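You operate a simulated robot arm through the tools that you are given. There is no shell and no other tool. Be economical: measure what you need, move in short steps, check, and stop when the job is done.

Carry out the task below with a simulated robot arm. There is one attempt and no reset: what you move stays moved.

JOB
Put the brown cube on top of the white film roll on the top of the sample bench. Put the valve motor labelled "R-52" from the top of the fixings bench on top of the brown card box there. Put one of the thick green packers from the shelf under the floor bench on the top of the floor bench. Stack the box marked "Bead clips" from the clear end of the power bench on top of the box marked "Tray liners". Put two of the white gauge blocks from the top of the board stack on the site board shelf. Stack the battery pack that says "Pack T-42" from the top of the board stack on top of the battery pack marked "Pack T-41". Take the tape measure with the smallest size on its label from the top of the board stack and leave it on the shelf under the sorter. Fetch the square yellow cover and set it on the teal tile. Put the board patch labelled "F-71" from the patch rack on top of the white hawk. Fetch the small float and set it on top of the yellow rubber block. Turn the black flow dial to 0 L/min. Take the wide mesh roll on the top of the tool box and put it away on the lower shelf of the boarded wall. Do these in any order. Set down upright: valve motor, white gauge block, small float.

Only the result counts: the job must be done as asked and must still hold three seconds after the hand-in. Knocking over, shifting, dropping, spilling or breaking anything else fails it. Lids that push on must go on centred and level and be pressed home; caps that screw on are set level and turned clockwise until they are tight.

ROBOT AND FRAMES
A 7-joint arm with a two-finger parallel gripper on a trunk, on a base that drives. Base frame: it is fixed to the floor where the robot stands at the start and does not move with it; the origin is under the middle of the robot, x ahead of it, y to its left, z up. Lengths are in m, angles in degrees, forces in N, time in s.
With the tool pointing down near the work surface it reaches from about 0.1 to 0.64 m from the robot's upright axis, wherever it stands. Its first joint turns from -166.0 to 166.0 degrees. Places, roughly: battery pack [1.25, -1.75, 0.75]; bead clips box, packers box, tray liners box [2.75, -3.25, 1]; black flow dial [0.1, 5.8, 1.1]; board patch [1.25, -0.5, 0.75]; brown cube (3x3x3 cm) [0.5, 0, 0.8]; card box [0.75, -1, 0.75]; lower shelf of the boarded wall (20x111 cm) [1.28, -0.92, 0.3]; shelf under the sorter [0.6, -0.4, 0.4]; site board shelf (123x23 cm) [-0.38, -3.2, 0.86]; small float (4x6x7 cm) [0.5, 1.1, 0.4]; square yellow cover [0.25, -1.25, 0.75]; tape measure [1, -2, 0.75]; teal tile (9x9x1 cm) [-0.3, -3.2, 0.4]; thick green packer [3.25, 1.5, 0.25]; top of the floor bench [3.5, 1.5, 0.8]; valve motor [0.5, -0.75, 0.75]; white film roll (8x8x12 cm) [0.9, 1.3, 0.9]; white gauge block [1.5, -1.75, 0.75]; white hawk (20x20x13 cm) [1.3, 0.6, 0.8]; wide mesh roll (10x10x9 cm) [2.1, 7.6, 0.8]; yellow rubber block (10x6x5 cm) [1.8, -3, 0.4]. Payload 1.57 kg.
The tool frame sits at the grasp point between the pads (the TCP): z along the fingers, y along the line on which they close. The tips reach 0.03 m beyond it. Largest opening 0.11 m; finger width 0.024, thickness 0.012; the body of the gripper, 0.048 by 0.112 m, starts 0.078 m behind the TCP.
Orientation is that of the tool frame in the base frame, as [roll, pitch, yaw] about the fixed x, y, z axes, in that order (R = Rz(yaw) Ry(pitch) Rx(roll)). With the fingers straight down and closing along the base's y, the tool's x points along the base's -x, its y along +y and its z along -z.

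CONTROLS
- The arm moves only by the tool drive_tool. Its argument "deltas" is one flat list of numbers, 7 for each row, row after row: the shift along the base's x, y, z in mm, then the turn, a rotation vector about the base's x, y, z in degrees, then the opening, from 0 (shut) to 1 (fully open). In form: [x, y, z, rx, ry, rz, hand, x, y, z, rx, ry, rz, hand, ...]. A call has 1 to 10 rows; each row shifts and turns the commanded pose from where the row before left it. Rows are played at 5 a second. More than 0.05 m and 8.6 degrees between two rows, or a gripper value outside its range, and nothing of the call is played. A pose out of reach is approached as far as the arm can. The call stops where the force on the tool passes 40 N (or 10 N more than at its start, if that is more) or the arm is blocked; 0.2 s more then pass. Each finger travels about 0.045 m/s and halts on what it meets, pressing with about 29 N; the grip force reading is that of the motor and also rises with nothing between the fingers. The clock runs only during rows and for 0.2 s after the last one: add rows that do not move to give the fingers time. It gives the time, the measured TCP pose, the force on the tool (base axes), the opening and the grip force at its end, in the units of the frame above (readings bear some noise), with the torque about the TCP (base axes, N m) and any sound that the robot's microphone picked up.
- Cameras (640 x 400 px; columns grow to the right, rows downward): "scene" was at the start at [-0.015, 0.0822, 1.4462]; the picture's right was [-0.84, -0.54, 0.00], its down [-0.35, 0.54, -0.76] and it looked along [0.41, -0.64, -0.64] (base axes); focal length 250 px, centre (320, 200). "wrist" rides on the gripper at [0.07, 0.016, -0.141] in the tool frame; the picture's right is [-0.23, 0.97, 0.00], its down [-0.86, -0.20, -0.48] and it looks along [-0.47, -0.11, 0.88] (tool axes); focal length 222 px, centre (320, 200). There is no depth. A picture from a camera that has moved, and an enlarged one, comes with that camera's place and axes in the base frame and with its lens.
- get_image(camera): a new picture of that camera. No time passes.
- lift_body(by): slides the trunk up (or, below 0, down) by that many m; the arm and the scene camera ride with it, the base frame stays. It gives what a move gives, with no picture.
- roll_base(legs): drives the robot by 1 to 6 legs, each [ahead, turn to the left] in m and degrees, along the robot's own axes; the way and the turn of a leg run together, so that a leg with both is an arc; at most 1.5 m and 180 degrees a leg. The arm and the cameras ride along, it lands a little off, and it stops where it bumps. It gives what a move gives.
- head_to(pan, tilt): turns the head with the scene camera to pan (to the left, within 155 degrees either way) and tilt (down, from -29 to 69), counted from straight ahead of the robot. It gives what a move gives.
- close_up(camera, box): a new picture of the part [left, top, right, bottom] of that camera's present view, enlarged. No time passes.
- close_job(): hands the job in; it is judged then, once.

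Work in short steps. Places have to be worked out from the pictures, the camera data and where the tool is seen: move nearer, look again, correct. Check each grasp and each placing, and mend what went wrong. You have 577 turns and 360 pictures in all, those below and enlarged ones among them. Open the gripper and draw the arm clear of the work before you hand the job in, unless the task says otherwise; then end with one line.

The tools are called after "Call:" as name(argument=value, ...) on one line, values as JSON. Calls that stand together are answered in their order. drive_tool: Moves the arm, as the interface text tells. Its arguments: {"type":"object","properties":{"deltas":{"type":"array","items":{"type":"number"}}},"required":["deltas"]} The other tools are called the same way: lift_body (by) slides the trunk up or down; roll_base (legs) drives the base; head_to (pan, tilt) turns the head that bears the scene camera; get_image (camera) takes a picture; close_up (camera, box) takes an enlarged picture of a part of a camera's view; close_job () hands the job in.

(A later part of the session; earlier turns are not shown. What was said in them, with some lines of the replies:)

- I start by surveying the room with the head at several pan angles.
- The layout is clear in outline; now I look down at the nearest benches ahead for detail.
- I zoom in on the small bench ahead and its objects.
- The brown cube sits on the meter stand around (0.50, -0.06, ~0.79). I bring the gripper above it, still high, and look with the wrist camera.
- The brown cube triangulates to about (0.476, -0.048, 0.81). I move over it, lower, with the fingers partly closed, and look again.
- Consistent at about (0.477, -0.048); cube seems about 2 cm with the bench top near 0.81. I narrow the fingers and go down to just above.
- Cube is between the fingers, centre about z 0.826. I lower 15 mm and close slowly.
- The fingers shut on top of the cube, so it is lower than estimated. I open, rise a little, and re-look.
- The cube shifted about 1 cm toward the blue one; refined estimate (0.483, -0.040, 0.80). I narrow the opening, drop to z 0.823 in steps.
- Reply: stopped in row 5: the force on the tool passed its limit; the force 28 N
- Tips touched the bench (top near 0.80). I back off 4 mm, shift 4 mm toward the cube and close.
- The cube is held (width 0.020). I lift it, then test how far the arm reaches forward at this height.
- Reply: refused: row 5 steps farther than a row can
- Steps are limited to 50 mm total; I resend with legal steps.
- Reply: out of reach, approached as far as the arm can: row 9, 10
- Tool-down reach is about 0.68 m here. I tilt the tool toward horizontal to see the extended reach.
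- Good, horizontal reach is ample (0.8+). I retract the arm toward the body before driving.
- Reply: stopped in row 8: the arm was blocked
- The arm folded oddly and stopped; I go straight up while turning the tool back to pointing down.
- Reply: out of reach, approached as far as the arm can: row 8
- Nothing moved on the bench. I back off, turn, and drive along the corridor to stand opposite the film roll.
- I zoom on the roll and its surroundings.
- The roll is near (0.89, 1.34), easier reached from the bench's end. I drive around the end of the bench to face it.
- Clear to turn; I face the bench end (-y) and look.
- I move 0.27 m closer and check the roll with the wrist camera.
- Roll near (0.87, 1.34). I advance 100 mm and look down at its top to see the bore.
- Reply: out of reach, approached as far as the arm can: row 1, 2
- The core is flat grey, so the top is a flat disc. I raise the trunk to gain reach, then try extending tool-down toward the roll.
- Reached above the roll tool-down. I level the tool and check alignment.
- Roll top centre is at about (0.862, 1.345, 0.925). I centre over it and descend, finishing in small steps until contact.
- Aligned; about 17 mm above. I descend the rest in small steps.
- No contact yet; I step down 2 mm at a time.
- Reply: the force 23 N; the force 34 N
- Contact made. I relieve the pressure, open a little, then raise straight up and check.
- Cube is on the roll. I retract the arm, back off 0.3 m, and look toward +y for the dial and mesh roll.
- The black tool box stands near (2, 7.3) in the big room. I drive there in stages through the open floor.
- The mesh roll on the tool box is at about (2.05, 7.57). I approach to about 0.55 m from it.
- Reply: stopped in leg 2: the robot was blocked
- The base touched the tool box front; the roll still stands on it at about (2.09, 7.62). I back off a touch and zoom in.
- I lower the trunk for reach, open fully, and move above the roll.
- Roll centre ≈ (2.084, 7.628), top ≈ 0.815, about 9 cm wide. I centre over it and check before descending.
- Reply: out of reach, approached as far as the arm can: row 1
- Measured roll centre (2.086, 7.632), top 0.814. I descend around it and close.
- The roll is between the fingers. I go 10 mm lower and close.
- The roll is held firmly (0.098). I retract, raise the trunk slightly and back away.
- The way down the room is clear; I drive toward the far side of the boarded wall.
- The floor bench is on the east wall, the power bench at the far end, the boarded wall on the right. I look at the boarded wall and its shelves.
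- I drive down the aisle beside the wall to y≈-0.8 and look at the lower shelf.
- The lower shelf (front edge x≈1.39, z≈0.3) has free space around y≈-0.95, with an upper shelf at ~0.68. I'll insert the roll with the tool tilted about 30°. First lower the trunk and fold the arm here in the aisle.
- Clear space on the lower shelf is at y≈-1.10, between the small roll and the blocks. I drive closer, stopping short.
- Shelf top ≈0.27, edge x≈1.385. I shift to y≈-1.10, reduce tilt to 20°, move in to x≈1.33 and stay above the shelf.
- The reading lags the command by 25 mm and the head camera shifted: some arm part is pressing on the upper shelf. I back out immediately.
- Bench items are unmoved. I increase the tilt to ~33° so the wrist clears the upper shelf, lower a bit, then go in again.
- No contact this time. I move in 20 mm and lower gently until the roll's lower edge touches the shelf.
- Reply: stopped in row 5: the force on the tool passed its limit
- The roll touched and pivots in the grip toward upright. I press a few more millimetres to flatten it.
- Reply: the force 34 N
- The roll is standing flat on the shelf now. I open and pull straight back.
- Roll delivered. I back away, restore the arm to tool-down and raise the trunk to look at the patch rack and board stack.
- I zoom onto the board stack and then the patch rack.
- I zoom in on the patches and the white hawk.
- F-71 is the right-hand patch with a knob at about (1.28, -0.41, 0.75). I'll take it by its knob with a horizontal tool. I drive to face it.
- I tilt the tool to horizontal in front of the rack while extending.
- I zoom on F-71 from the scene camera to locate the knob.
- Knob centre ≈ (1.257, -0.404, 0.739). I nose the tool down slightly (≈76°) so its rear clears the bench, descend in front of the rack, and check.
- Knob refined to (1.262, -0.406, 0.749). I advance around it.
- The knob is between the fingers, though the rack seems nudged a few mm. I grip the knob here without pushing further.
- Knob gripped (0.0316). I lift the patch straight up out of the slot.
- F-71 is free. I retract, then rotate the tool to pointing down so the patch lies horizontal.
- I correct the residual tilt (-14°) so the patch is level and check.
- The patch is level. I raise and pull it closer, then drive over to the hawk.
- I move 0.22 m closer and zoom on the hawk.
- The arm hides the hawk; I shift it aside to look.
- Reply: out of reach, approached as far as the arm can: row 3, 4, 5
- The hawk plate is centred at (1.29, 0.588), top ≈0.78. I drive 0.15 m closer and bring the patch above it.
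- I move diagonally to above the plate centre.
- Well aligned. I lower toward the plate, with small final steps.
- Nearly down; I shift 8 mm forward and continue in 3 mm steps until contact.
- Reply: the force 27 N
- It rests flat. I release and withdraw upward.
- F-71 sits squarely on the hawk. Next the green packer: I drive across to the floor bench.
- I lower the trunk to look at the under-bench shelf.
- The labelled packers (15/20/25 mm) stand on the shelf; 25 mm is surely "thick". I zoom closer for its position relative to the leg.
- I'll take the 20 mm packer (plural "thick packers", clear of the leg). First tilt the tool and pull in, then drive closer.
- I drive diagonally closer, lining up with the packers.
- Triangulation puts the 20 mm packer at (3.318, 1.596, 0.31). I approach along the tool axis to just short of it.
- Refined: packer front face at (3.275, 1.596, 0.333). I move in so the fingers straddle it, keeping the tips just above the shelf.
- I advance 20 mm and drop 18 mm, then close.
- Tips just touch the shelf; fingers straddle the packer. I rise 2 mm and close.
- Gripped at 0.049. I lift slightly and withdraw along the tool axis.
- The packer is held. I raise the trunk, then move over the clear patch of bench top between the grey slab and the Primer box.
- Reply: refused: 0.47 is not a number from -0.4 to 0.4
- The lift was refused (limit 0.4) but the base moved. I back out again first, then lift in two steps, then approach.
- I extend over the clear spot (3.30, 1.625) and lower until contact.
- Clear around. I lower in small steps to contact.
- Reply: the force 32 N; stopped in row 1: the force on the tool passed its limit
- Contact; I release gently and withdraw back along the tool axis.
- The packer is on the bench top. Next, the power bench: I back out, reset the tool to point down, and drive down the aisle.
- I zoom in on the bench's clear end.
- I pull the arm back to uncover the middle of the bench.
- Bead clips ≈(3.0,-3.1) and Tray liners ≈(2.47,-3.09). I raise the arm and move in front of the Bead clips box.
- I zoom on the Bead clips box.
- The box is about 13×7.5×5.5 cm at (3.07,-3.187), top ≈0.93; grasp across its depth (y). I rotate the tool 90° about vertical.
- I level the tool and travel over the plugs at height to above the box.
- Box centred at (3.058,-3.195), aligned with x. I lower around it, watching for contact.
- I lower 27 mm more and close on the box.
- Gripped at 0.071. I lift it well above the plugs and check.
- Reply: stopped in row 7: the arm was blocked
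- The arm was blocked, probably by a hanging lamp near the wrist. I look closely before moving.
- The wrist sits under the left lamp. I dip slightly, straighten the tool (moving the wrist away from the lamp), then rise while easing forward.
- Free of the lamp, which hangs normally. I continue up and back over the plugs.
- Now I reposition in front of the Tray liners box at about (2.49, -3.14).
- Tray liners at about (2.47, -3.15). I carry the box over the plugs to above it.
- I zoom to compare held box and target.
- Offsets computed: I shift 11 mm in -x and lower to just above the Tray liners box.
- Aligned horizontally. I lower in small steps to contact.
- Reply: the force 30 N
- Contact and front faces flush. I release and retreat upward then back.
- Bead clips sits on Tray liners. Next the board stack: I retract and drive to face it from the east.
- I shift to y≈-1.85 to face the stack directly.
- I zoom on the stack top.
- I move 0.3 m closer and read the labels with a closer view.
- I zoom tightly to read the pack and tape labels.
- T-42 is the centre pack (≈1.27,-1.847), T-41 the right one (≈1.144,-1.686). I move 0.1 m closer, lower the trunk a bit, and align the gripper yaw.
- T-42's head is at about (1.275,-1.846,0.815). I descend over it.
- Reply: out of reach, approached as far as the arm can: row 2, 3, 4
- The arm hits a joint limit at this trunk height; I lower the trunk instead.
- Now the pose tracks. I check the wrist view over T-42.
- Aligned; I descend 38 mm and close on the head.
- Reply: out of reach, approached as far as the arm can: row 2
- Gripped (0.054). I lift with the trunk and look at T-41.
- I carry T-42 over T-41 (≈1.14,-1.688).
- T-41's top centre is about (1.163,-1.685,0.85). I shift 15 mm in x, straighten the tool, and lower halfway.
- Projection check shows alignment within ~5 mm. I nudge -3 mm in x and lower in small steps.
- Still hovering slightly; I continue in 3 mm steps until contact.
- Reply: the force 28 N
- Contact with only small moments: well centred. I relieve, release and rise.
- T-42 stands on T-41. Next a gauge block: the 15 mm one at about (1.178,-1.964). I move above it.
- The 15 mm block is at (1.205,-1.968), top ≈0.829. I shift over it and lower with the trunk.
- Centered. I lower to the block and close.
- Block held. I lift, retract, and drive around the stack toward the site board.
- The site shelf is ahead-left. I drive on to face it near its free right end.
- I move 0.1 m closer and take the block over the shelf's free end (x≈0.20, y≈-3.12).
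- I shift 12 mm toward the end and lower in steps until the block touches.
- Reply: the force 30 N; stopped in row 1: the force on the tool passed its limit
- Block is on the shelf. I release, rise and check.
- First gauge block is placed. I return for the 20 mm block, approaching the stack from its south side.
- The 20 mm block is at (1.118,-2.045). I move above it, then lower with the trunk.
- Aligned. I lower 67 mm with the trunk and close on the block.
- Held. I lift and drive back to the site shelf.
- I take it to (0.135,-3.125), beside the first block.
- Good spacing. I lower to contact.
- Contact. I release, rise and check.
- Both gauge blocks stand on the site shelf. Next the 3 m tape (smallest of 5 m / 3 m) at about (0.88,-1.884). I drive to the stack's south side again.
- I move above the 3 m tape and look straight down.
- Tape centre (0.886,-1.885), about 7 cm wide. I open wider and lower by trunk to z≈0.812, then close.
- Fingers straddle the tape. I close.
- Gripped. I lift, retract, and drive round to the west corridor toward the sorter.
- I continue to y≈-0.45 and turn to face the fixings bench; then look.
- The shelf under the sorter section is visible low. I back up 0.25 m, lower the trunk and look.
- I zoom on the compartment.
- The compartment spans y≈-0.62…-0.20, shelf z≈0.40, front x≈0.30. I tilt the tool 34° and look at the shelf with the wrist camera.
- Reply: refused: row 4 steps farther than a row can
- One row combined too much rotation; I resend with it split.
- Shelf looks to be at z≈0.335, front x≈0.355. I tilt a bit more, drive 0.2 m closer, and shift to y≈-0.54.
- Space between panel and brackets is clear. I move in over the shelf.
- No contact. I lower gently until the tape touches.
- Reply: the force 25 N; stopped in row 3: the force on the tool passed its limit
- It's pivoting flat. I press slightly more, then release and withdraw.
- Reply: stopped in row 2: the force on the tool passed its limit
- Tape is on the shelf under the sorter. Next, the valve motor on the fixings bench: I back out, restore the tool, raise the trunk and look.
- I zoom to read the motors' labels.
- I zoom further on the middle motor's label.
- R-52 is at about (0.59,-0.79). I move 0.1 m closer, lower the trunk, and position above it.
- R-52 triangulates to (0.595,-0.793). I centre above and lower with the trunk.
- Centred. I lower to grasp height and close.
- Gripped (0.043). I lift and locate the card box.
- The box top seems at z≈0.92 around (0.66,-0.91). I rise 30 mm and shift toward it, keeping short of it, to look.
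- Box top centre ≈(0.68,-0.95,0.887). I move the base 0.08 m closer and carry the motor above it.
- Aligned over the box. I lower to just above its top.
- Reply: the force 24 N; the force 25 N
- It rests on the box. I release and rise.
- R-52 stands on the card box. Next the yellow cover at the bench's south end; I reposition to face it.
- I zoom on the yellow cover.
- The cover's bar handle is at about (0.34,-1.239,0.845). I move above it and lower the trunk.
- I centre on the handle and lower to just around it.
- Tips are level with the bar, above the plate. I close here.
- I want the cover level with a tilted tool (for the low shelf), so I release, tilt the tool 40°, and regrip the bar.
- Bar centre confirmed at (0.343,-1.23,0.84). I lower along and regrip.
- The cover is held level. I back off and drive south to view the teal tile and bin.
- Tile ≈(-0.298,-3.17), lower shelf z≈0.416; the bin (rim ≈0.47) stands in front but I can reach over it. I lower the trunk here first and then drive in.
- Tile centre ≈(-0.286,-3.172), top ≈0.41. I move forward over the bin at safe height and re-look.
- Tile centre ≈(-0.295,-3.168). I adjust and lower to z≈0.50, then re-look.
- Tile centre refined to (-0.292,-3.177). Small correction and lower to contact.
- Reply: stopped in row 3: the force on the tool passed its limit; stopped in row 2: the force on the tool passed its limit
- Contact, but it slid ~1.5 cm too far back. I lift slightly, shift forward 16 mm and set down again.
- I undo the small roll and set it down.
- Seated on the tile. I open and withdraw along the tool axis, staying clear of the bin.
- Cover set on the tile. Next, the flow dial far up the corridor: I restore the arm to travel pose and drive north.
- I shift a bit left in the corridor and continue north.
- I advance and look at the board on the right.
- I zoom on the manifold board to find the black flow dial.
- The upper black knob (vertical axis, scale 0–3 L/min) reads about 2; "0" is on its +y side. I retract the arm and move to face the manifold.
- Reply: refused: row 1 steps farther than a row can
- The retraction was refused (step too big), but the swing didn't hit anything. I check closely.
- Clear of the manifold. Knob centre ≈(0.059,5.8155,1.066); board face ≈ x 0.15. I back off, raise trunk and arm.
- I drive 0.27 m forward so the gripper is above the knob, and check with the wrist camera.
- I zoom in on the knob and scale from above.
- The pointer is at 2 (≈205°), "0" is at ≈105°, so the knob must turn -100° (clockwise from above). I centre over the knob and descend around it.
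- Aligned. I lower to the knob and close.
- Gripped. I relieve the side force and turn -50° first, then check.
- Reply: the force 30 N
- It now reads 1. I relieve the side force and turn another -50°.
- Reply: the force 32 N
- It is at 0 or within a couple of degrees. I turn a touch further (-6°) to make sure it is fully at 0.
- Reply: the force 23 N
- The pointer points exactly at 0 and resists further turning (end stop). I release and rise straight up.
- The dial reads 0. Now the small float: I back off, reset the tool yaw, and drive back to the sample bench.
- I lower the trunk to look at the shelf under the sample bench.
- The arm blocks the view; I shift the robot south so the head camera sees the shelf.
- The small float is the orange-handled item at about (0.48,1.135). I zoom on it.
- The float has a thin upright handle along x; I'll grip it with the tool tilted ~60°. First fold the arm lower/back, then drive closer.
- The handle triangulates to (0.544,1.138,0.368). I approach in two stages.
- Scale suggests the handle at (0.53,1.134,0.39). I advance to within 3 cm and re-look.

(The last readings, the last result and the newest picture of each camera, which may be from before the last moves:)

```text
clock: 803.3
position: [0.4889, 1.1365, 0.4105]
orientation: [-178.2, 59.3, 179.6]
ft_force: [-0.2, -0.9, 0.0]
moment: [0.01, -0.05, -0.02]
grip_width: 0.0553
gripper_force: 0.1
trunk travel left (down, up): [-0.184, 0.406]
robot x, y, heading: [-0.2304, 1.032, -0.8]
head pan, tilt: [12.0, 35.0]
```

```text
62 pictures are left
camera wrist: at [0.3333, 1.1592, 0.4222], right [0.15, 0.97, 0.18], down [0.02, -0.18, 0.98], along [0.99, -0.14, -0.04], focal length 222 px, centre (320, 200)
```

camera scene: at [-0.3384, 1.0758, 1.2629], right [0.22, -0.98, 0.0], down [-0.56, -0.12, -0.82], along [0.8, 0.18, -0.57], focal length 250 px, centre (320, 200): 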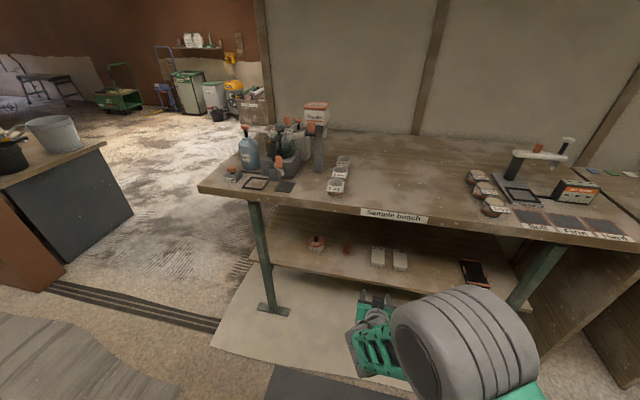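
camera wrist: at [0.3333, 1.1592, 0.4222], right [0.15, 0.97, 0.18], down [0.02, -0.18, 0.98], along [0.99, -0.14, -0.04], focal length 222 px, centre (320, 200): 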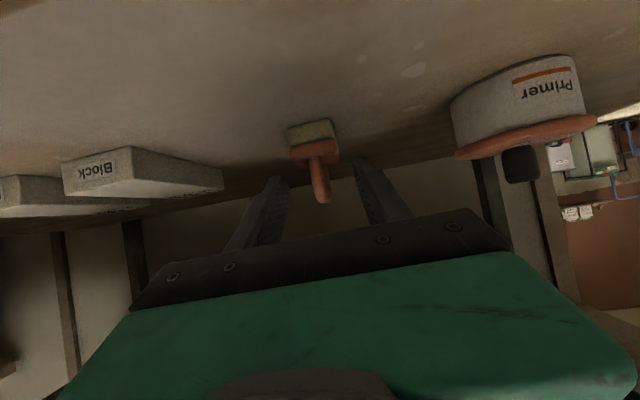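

I keep the height (0.41), advance 32 mm so the pads straddle the handle above its base, and check.

Call:
drive_tool(deltas=[16, -1, 0, 0, 0, 0, 0.45, 16, 0, 0, 0, 0, 0, 0.45, 0, 0, 0, 0, 0, 0, 0.45])

Call:
get_image(camera="wrist")

Call:
close_up(camera="scene", box=[300, 220, 400, 290])

```text
clock: 804.1
position: [0.523, 1.1363, 0.4106]
orientation: [-178.2, 59.4, 179.5]
ft_force: [-0.8, 0.3, 0.4]
moment: [0.05, -0.01, -0.01]
grip_width: 0.0492
gripper_force: 0.2
trunk travel left (down, up): [-0.184, 0.406]
robot x, y, heading: [-0.2291, 1.0376, -1.2]
head pan, tilt: [12.0, 35.0]
```

```text
61 pictures are left
camera wrist: at [0.3679, 1.1589, 0.4235], right [0.15, 0.97, 0.18], down [0.02, -0.18, 0.98], along [0.99, -0.14, -0.04], focal length 222 px, centre (320, 200)
```

wrist: 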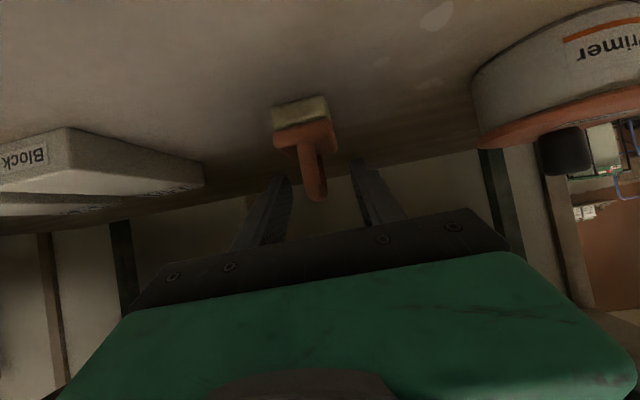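

```text
5.71 times, centred on (350, 255) of scene
camera zoom: at [-0.1989, 1.2074, 1.2629], right [0.19, -0.98, 0.0], down [-0.56, -0.11, -0.82], along [0.8, 0.16, -0.57], focal length 1426 px, centre (149, -114)
```

zoom: 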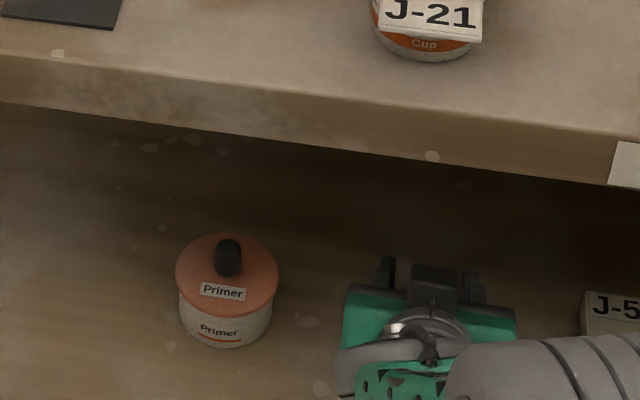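

I advance another 18 mm, shift -4 mm in y, and close.

Call:
drive_tool(deltas=[10, -4, 0, 0, 0, 0, 0.45, 9, 0, 0, 0, 0, 0, 0.45, 0, 0, 0, 0, 0, 0, 0.3, 0, 0, 0, 0, 0, 0, 0.1, 0, 0, 0, 0, 0, 0, 0, 0, 0, 0, 0, 0, 0, 0, 0, 0, 0, 0, 0, 0, 0])

Call:
get_image(camera="wrist")

```text
clock: 805.7
position: [0.5426, 1.1314, 0.4117]
orientation: [-178.2, 59.4, 179.6]
ft_force: [1.0, -0.2, 0.1]
moment: [0.02, -0.03, 0.01]
grip_width: 0.0103
gripper_force: 28.3
trunk travel left (down, up): [-0.184, 0.406]
robot x, y, heading: [-0.2287, 1.0365, -0.9]
head pan, tilt: [12.0, 35.0]
```

```text
59 pictures are left
camera wrist: at [0.387, 1.1539, 0.4233], right [0.15, 0.97, 0.18], down [0.02, -0.18, 0.98], along [0.99, -0.14, -0.04], focal length 222 px, centre (320, 200)
```

wrist: 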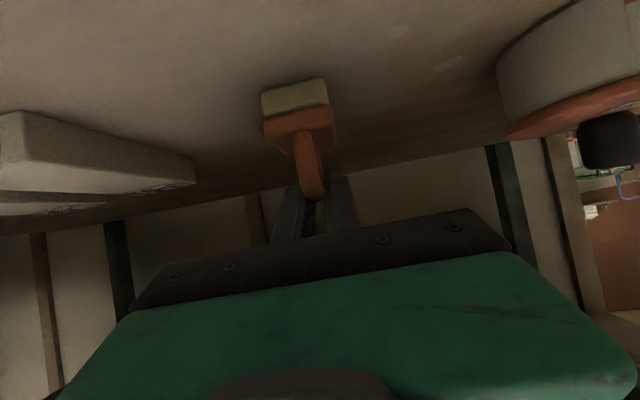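

Handle gripped (0.010). I lift and withdraw, checking the hold.

Call:
drive_tool(deltas=[0, 0, 10, 0, 0, 0, 0, 0, 0, 20, 0, 0, 0, 0, -30, 0, 20, 0, 0, 0, 0, -45, 0, 10, 0, 0, 0, 0, -45, 0, 10, 0, 0, 0, 0, -45, 0, 0, 0, 0, 0, 0, -45, 0, 0, 0, 0, 0, 0])

Call:
get_image(camera="wrist")

```text
clock: 807.3
position: [0.3324, 1.1337, 0.4813]
orientation: [-178.2, 59.5, 179.5]
ft_force: [0.9, -0.1, -1.0]
moment: [0.02, -0.06, 0.04]
grip_width: 0.0104
gripper_force: 28.6
trunk travel left (down, up): [-0.184, 0.406]
robot x, y, heading: [-0.2301, 1.0347, -1.1]
head pan, tilt: [12.0, 35.0]
```

```text
58 pictures are left
camera wrist: at [0.1764, 1.1561, 0.4926], right [0.15, 0.97, 0.18], down [0.02, -0.19, 0.98], along [0.99, -0.14, -0.04], focal length 222 px, centre (320, 200)
```

wrist: 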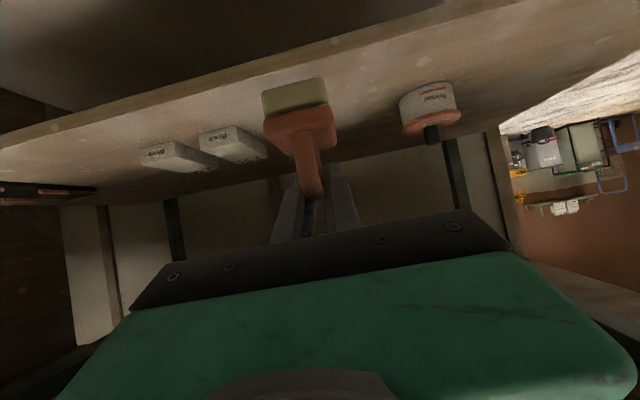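

The float is held. I back out and take the planned route round to the power bench's right end.

Call:
roll_base(legs=[[-0.3, 0], [0, -89], [1.5, 0], [1.25, 0], [0, 48], [1.08, 0]])

Call:
head_to(pan=42, tilt=25)

Call:
get_image(camera="scene")

```text
clock: 833.5
position: [0.6095, -2.7966, 0.4806]
orientation: [-178.2, 59.5, 136.0]
ft_force: [-0.4, 1.6, 0.4]
moment: [0.01, -0.03, -0.01]
grip_width: 0.0101
gripper_force: 28.3
trunk travel left (down, up): [-0.184, 0.406]
robot x, y, heading: [0.1363, -2.4789, -45.0]
head pan, tilt: [12.0, 35.0]
```

```text
clock: 834.5
position: [0.6109, -2.7948, 0.4819]
orientation: [-178.2, 59.5, 136.0]
ft_force: [0.1, 0.0, -0.4]
moment: [-0.03, 0.0, -0.01]
grip_width: 0.0103
gripper_force: 28.1
trunk travel left (down, up): [-0.184, 0.406]
robot x, y, heading: [0.1379, -2.4814, -44.6]
head pan, tilt: [42.0, 25.0]
```

```text
57 pictures are left
camera scene: at [0.2948, -2.3335, 1.2786], right [-0.05, -1.0, 0.0], down [-0.42, 0.02, -0.91], along [0.91, -0.04, -0.42], focal length 250 px, centre (320, 200)
```

scene: 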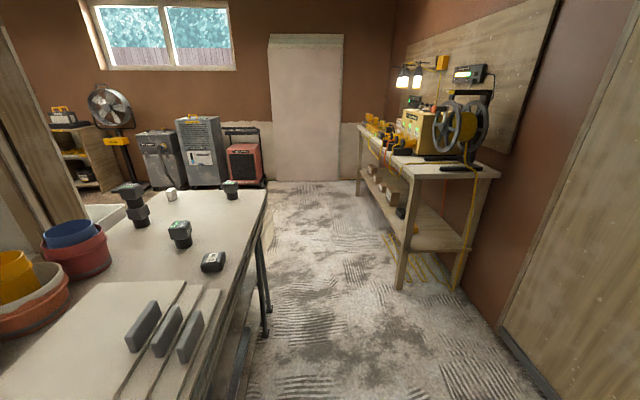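

Call:
roll_base(legs=[[0, 46.6], [1.5, 0], [0.25, 0], [0, -92]])

Call:
head_to(pan=0, tilt=38)

Call:
get_image(camera="scene")

Call:
get_image(camera="wrist")

```text
clock: 849.4
position: [1.9798, -3.0218, 0.4811]
orientation: [-178.2, 59.5, 87.9]
ft_force: [0.1, -0.5, -0.4]
moment: [-0.01, -0.05, -0.01]
grip_width: 0.0103
gripper_force: 28.5
trunk travel left (down, up): [-0.184, 0.406]
robot x, y, heading: [1.902, -2.4615, -92.8]
head pan, tilt: [42.0, 25.0]
```

```text
clock: 850.5
position: [1.9801, -3.0221, 0.4796]
orientation: [-178.2, 59.5, 87.9]
ft_force: [0.3, -0.5, -0.6]
moment: [-0.03, 0.0, 0.01]
grip_width: 0.0104
gripper_force: 28.4
trunk travel left (down, up): [-0.184, 0.406]
robot x, y, heading: [1.8989, -2.4607, -92.9]
head pan, tilt: [0.0, 38.0]
```

```text
56 pictures are left
camera scene: at [2.0513, -2.4949, 1.2584], right [-1.0, 0.05, 0.0], down [0.03, 0.61, -0.79], along [-0.04, -0.79, -0.62], focal length 250 px, centre (320, 200)
```

scene: 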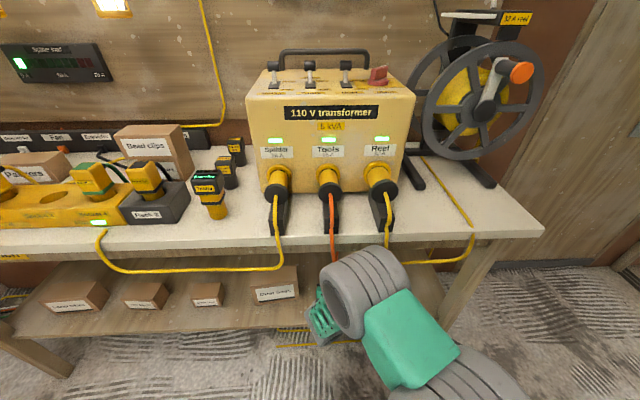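

```text
55 pictures are left
camera wrist: at [2.0079, -2.8658, 0.4925], right [0.97, -0.18, 0.18], down [-0.19, -0.01, 0.98], along [-0.17, -0.98, -0.04], focal length 222 px, centre (320, 200)
```

wrist: 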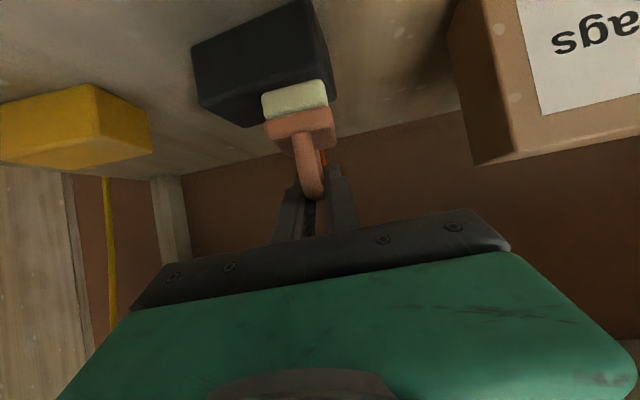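

I'm already under the bench (nothing touched). I raise a little, pull back, and shift toward the yellow block, then look.

Call:
drive_tool(deltas=[0, 20, 35, 0, 0, 0, 0, 0, 40, 20, 0, 0, 0, 0, -45, 10, 0, 0, 0, 0, 0, -45, 0, 0, 0, 0, 0, 0, -45, 0, 0, 0, 0, 0, 0, -45, 0, 0, 0, 0, 0, 0, -15, 0, 0, 0, 0, 2, 0])

Call:
get_image(camera="wrist")

Call:
get_image(camera="scene")

```text
clock: 852.1
position: [1.7839, -2.9511, 0.5362]
orientation: [-178.3, 59.5, 89.9]
ft_force: [-0.5, 0.1, -0.5]
moment: [-0.01, 0.02, 0.0]
grip_width: 0.0101
gripper_force: 28.1
trunk travel left (down, up): [-0.184, 0.406]
robot x, y, heading: [1.8998, -2.4598, -92.7]
head pan, tilt: [0.0, 38.0]
```

```text
54 pictures are left
camera wrist: at [1.807, -2.7951, 0.5483], right [0.97, -0.14, 0.18], down [-0.19, -0.02, 0.98], along [-0.14, -0.99, -0.04], focal length 222 px, centre (320, 200)
```

wrist: 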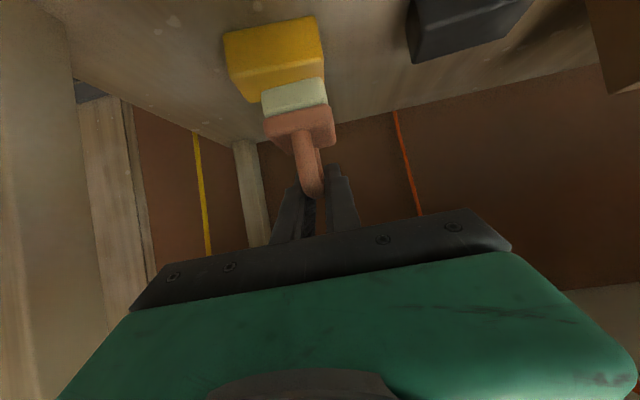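

```text
53 pictures are left
camera scene: at [2.0514, -2.4948, 1.2583], right [-1.0, 0.05, 0.0], down [0.03, 0.61, -0.79], along [-0.04, -0.79, -0.62], focal length 250 px, centre (320, 200)
```

scene: 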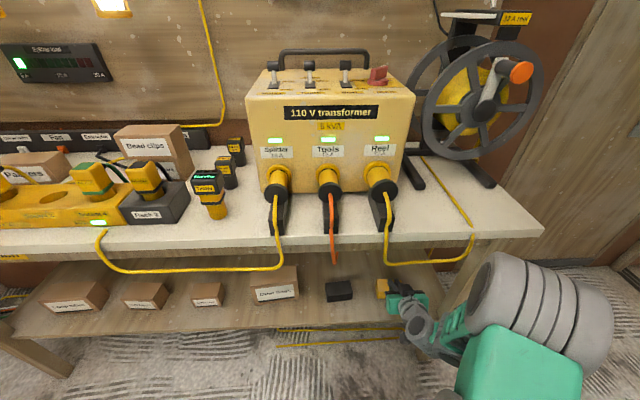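

I zoom on the block and float in the wrist view.

Call:
close_up(camera="wrist", box=[200, 0, 380, 140])

Call:
close_up(camera="scene", box=[300, 250, 460, 350])

```text
2.86 times, centred on (290, 70) of wrist
camera zoom: at [1.807, -2.7951, 0.5483], right [0.97, -0.14, 0.18], down [-0.19, -0.02, 0.98], along [-0.14, -0.99, -0.04], focal length 635 px, centre (406, 571)
```

zoom: 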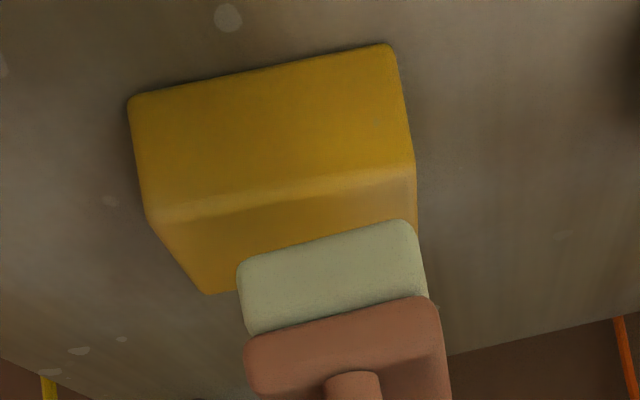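

```text
4.00 times, centred on (380, 300) of scene
camera zoom: at [2.0514, -2.4948, 1.2583], right [-1.0, 0.05, 0.0], down [0.03, 0.61, -0.79], along [-0.04, -0.79, -0.62], focal length 998 px, centre (80, -200)
```

zoom: 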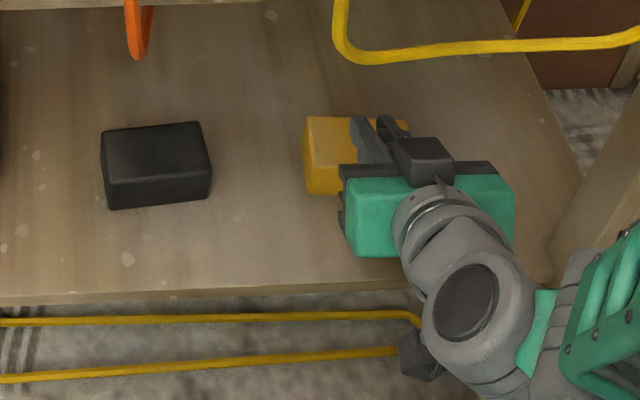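

Block: centre (1.757,-3.048), top ≈0.393. The float hasn't pivoted. I move above the block.

Call:
drive_tool(deltas=[-14, -30, 0, 0, 0, 0, 0, -13, -32, 0, 0, 0, 0, 0, 0, -30, -20, 0, 0, 0, 0, 0, 0, -20, 0, 0, 0, 0, 0, 0, 0, 0, 0, 0, 0])

Call:
close_up(camera="wrist", box=[200, 0, 440, 200])

Call:
close_up(camera="scene", box=[330, 250, 450, 330])

```text
clock: 853.3
position: [1.7572, -3.0447, 0.4964]
orientation: [-178.2, 59.5, 89.8]
ft_force: [0.5, 0.1, 0.2]
moment: [0.01, -0.01, -0.01]
grip_width: 0.0103
gripper_force: 27.7
trunk travel left (down, up): [-0.184, 0.406]
robot x, y, heading: [1.8971, -2.4582, -92.7]
head pan, tilt: [0.0, 38.0]
```

```text
2.00 times, centred on (320, 100) of wrist
camera zoom: at [1.7794, -2.8867, 0.5076], right [0.97, -0.14, 0.18], down [-0.18, -0.02, 0.98], along [-0.14, -0.99, -0.04], focal length 444 px, centre (320, 400)
```

zoom: 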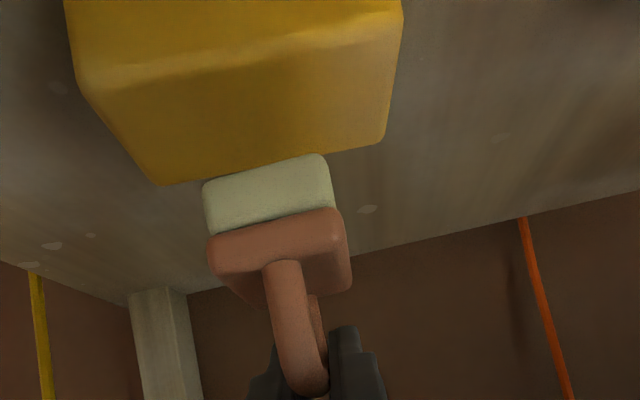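

```text
5.00 times, centred on (390, 290) of scene
camera zoom: at [2.0512, -2.4948, 1.2583], right [-1.0, 0.05, 0.0], down [0.03, 0.61, -0.79], along [-0.04, -0.79, -0.62], focal length 1248 px, centre (-30, -250)
```

zoom: 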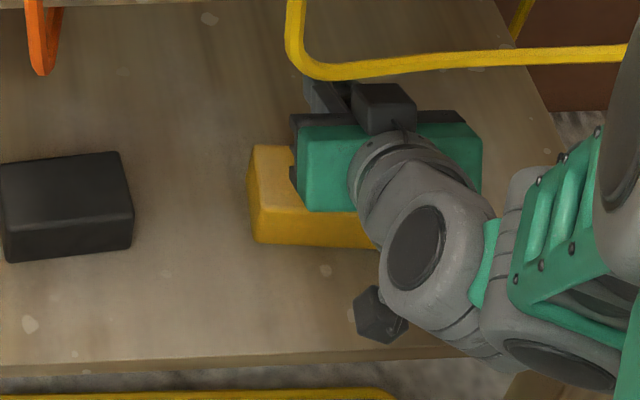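

Aligned with the block. I lower in decreasing steps until contact.

Call:
drive_tool(deltas=[-3, 2, -18, 0, 0, 0, 0, 0, 0, -10, 0, 0, 0, 0, 0, 0, -5, 0, 0, 0, 0])

Call:
drive_tool(deltas=[0, 0, -3, 0, 0, 0, 0, 0, 0, -3, 0, 0, 0, 0, 0, 0, -3, 0, 0, 0, 0])

Call:
close_up(camera="wrist", box=[200, 0, 440, 200])

```text
clock: 854.1
position: [1.7546, -3.0411, 0.4625]
orientation: [-178.2, 59.5, 89.8]
ft_force: [0.2, -0.2, -0.7]
moment: [-0.03, -0.01, 0.0]
grip_width: 0.0105
gripper_force: 28.2
trunk travel left (down, up): [-0.184, 0.406]
robot x, y, heading: [1.9021, -2.4614, -92.7]
head pan, tilt: [0.0, 38.0]
```

```text
clock: 854.9
position: [1.7535, -3.0442, 0.4581]
orientation: [-177.9, 59.8, 90.0]
ft_force: [-1.6, 6.8, 23.0]
moment: [0.43, -0.04, 0.1]
grip_width: 0.0101
gripper_force: 28.0
trunk travel left (down, up): [-0.184, 0.406]
robot x, y, heading: [1.8986, -2.4598, -92.9]
head pan, tilt: [0.0, 38.0]
```

```text
2.00 times, centred on (320, 100) of wrist
camera zoom: at [1.7762, -2.8862, 0.4686], right [0.97, -0.14, 0.18], down [-0.18, -0.01, 0.98], along [-0.14, -0.99, -0.03], focal length 444 px, centre (320, 400)
```

zoom: 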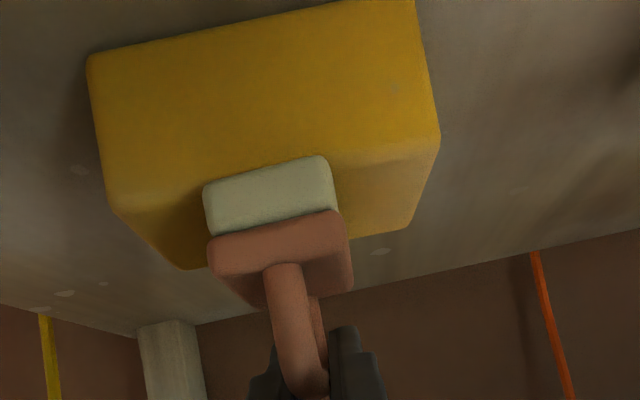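

Seated on the block. I relieve slightly, release, and withdraw backward.

Call:
drive_tool(deltas=[0, -3, 2, 0, 0, 0, 0, 0, 0, 0, 0, 0, 0, 0.15, 0, 0, 0, 0, 0, 0, 0.3, 0, 0, 0, 0, 0, 0, 0.35, 0, 15, 9, 0, 0, 0, 0.35, 0, 35, 20, 0, 0, 0, 0.35, 0, 40, 20, 0, 0, 0, 0.35, 0, 40, 10, 0, 0, 0, 0.35])

Call:
get_image(camera="wrist")

Call:
close_up(camera="scene", box=[330, 250, 450, 330])

```text
clock: 856.7
position: [1.7567, -2.9178, 0.5158]
orientation: [-178.3, 59.5, 89.9]
ft_force: [0.2, 0.3, 0.4]
moment: [0.02, 0.01, 0.02]
grip_width: 0.0385
gripper_force: 0.1
trunk travel left (down, up): [-0.184, 0.406]
robot x, y, heading: [1.8955, -2.4626, -92.6]
head pan, tilt: [0.0, 38.0]
```

```text
47 pictures are left
camera wrist: at [1.7782, -2.7588, 0.527], right [0.97, -0.14, 0.18], down [-0.18, -0.02, 0.98], along [-0.14, -0.99, -0.04], focal length 222 px, centre (320, 200)
```

wrist: 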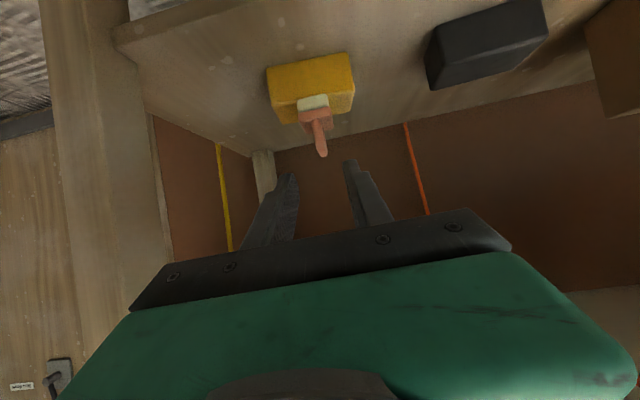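

```text
5.00 times, centred on (390, 290) of scene
camera zoom: at [2.0511, -2.4951, 1.2583], right [-1.0, 0.05, 0.0], down [0.03, 0.62, -0.79], along [-0.04, -0.79, -0.62], focal length 1248 px, centre (-30, -250)
```

zoom: 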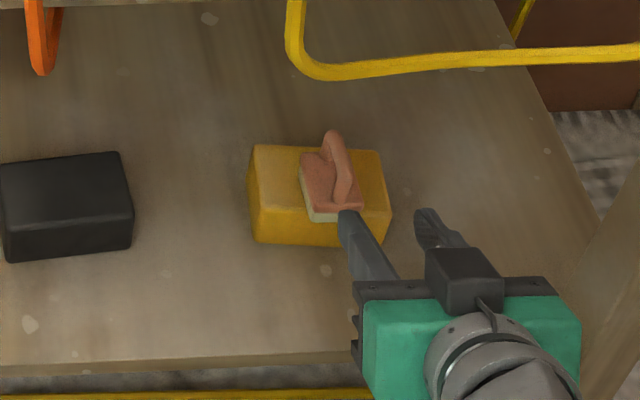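

All placements done. I back the robot out from under the bench and take a last check of the float.

Call:
drive_tool(deltas=[0, 40, 0, 0, 0, 0, 0.35, 0, 40, 0, 0, 0, 0, 0.35])

Call:
roll_base(legs=[[-0.3, 0]])

Call:
close_up(camera="scene", box=[270, 150, 470, 300])

```text
clock: 857.3
position: [1.7463, -2.8387, 0.5213]
orientation: [-175.3, 60.2, 92.4]
ft_force: [-1.6, -0.6, 0.3]
moment: [0.02, -0.01, -0.01]
grip_width: 0.0384
gripper_force: 0.0
trunk travel left (down, up): [-0.184, 0.406]
robot x, y, heading: [1.8966, -2.4613, -92.8]
head pan, tilt: [0.0, 38.0]
```

```text
clock: 859.3
position: [1.7605, -2.5431, 0.5189]
orientation: [-175.6, 59.9, 92.4]
ft_force: [0.2, 0.8, 0.8]
moment: [0.02, -0.02, 0.0]
grip_width: 0.0387
gripper_force: 0.0
trunk travel left (down, up): [-0.184, 0.406]
robot x, y, heading: [1.9135, -2.1654, -92.6]
head pan, tilt: [0.0, 38.0]
```

```text
2.67 times, centred on (370, 225) of scene
camera zoom: at [2.0648, -2.1974, 1.2583], right [-1.0, 0.04, 0.0], down [0.03, 0.62, -0.79], along [-0.03, -0.79, -0.62], focal length 666 px, centre (187, 133)
```

zoom: 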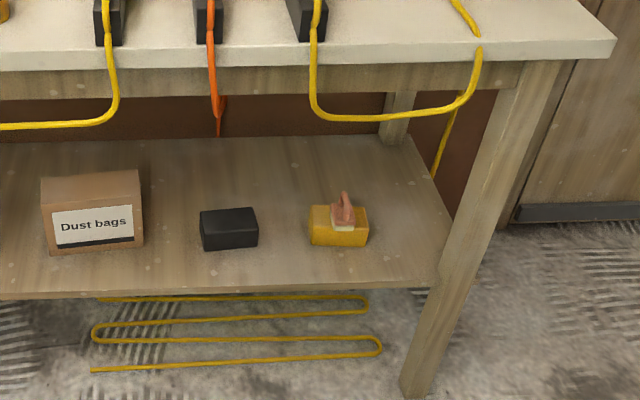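

Everything holds: the float is upright on the block, and later views still showed the battery stack, gauge blocks, motor and boxes in place. The arm is clear and the gripper is open, so I hand in.

Call:
close_job()

```text
The job is handed in.
```

All twelve items were carried out and the job is handed in. Things to know: the patch rack moved by under 1 cm and the card box by about 1 cm, I took the 20 mm packer as one of the "thick" ones, and the base bumped the tool box without any visible shift.
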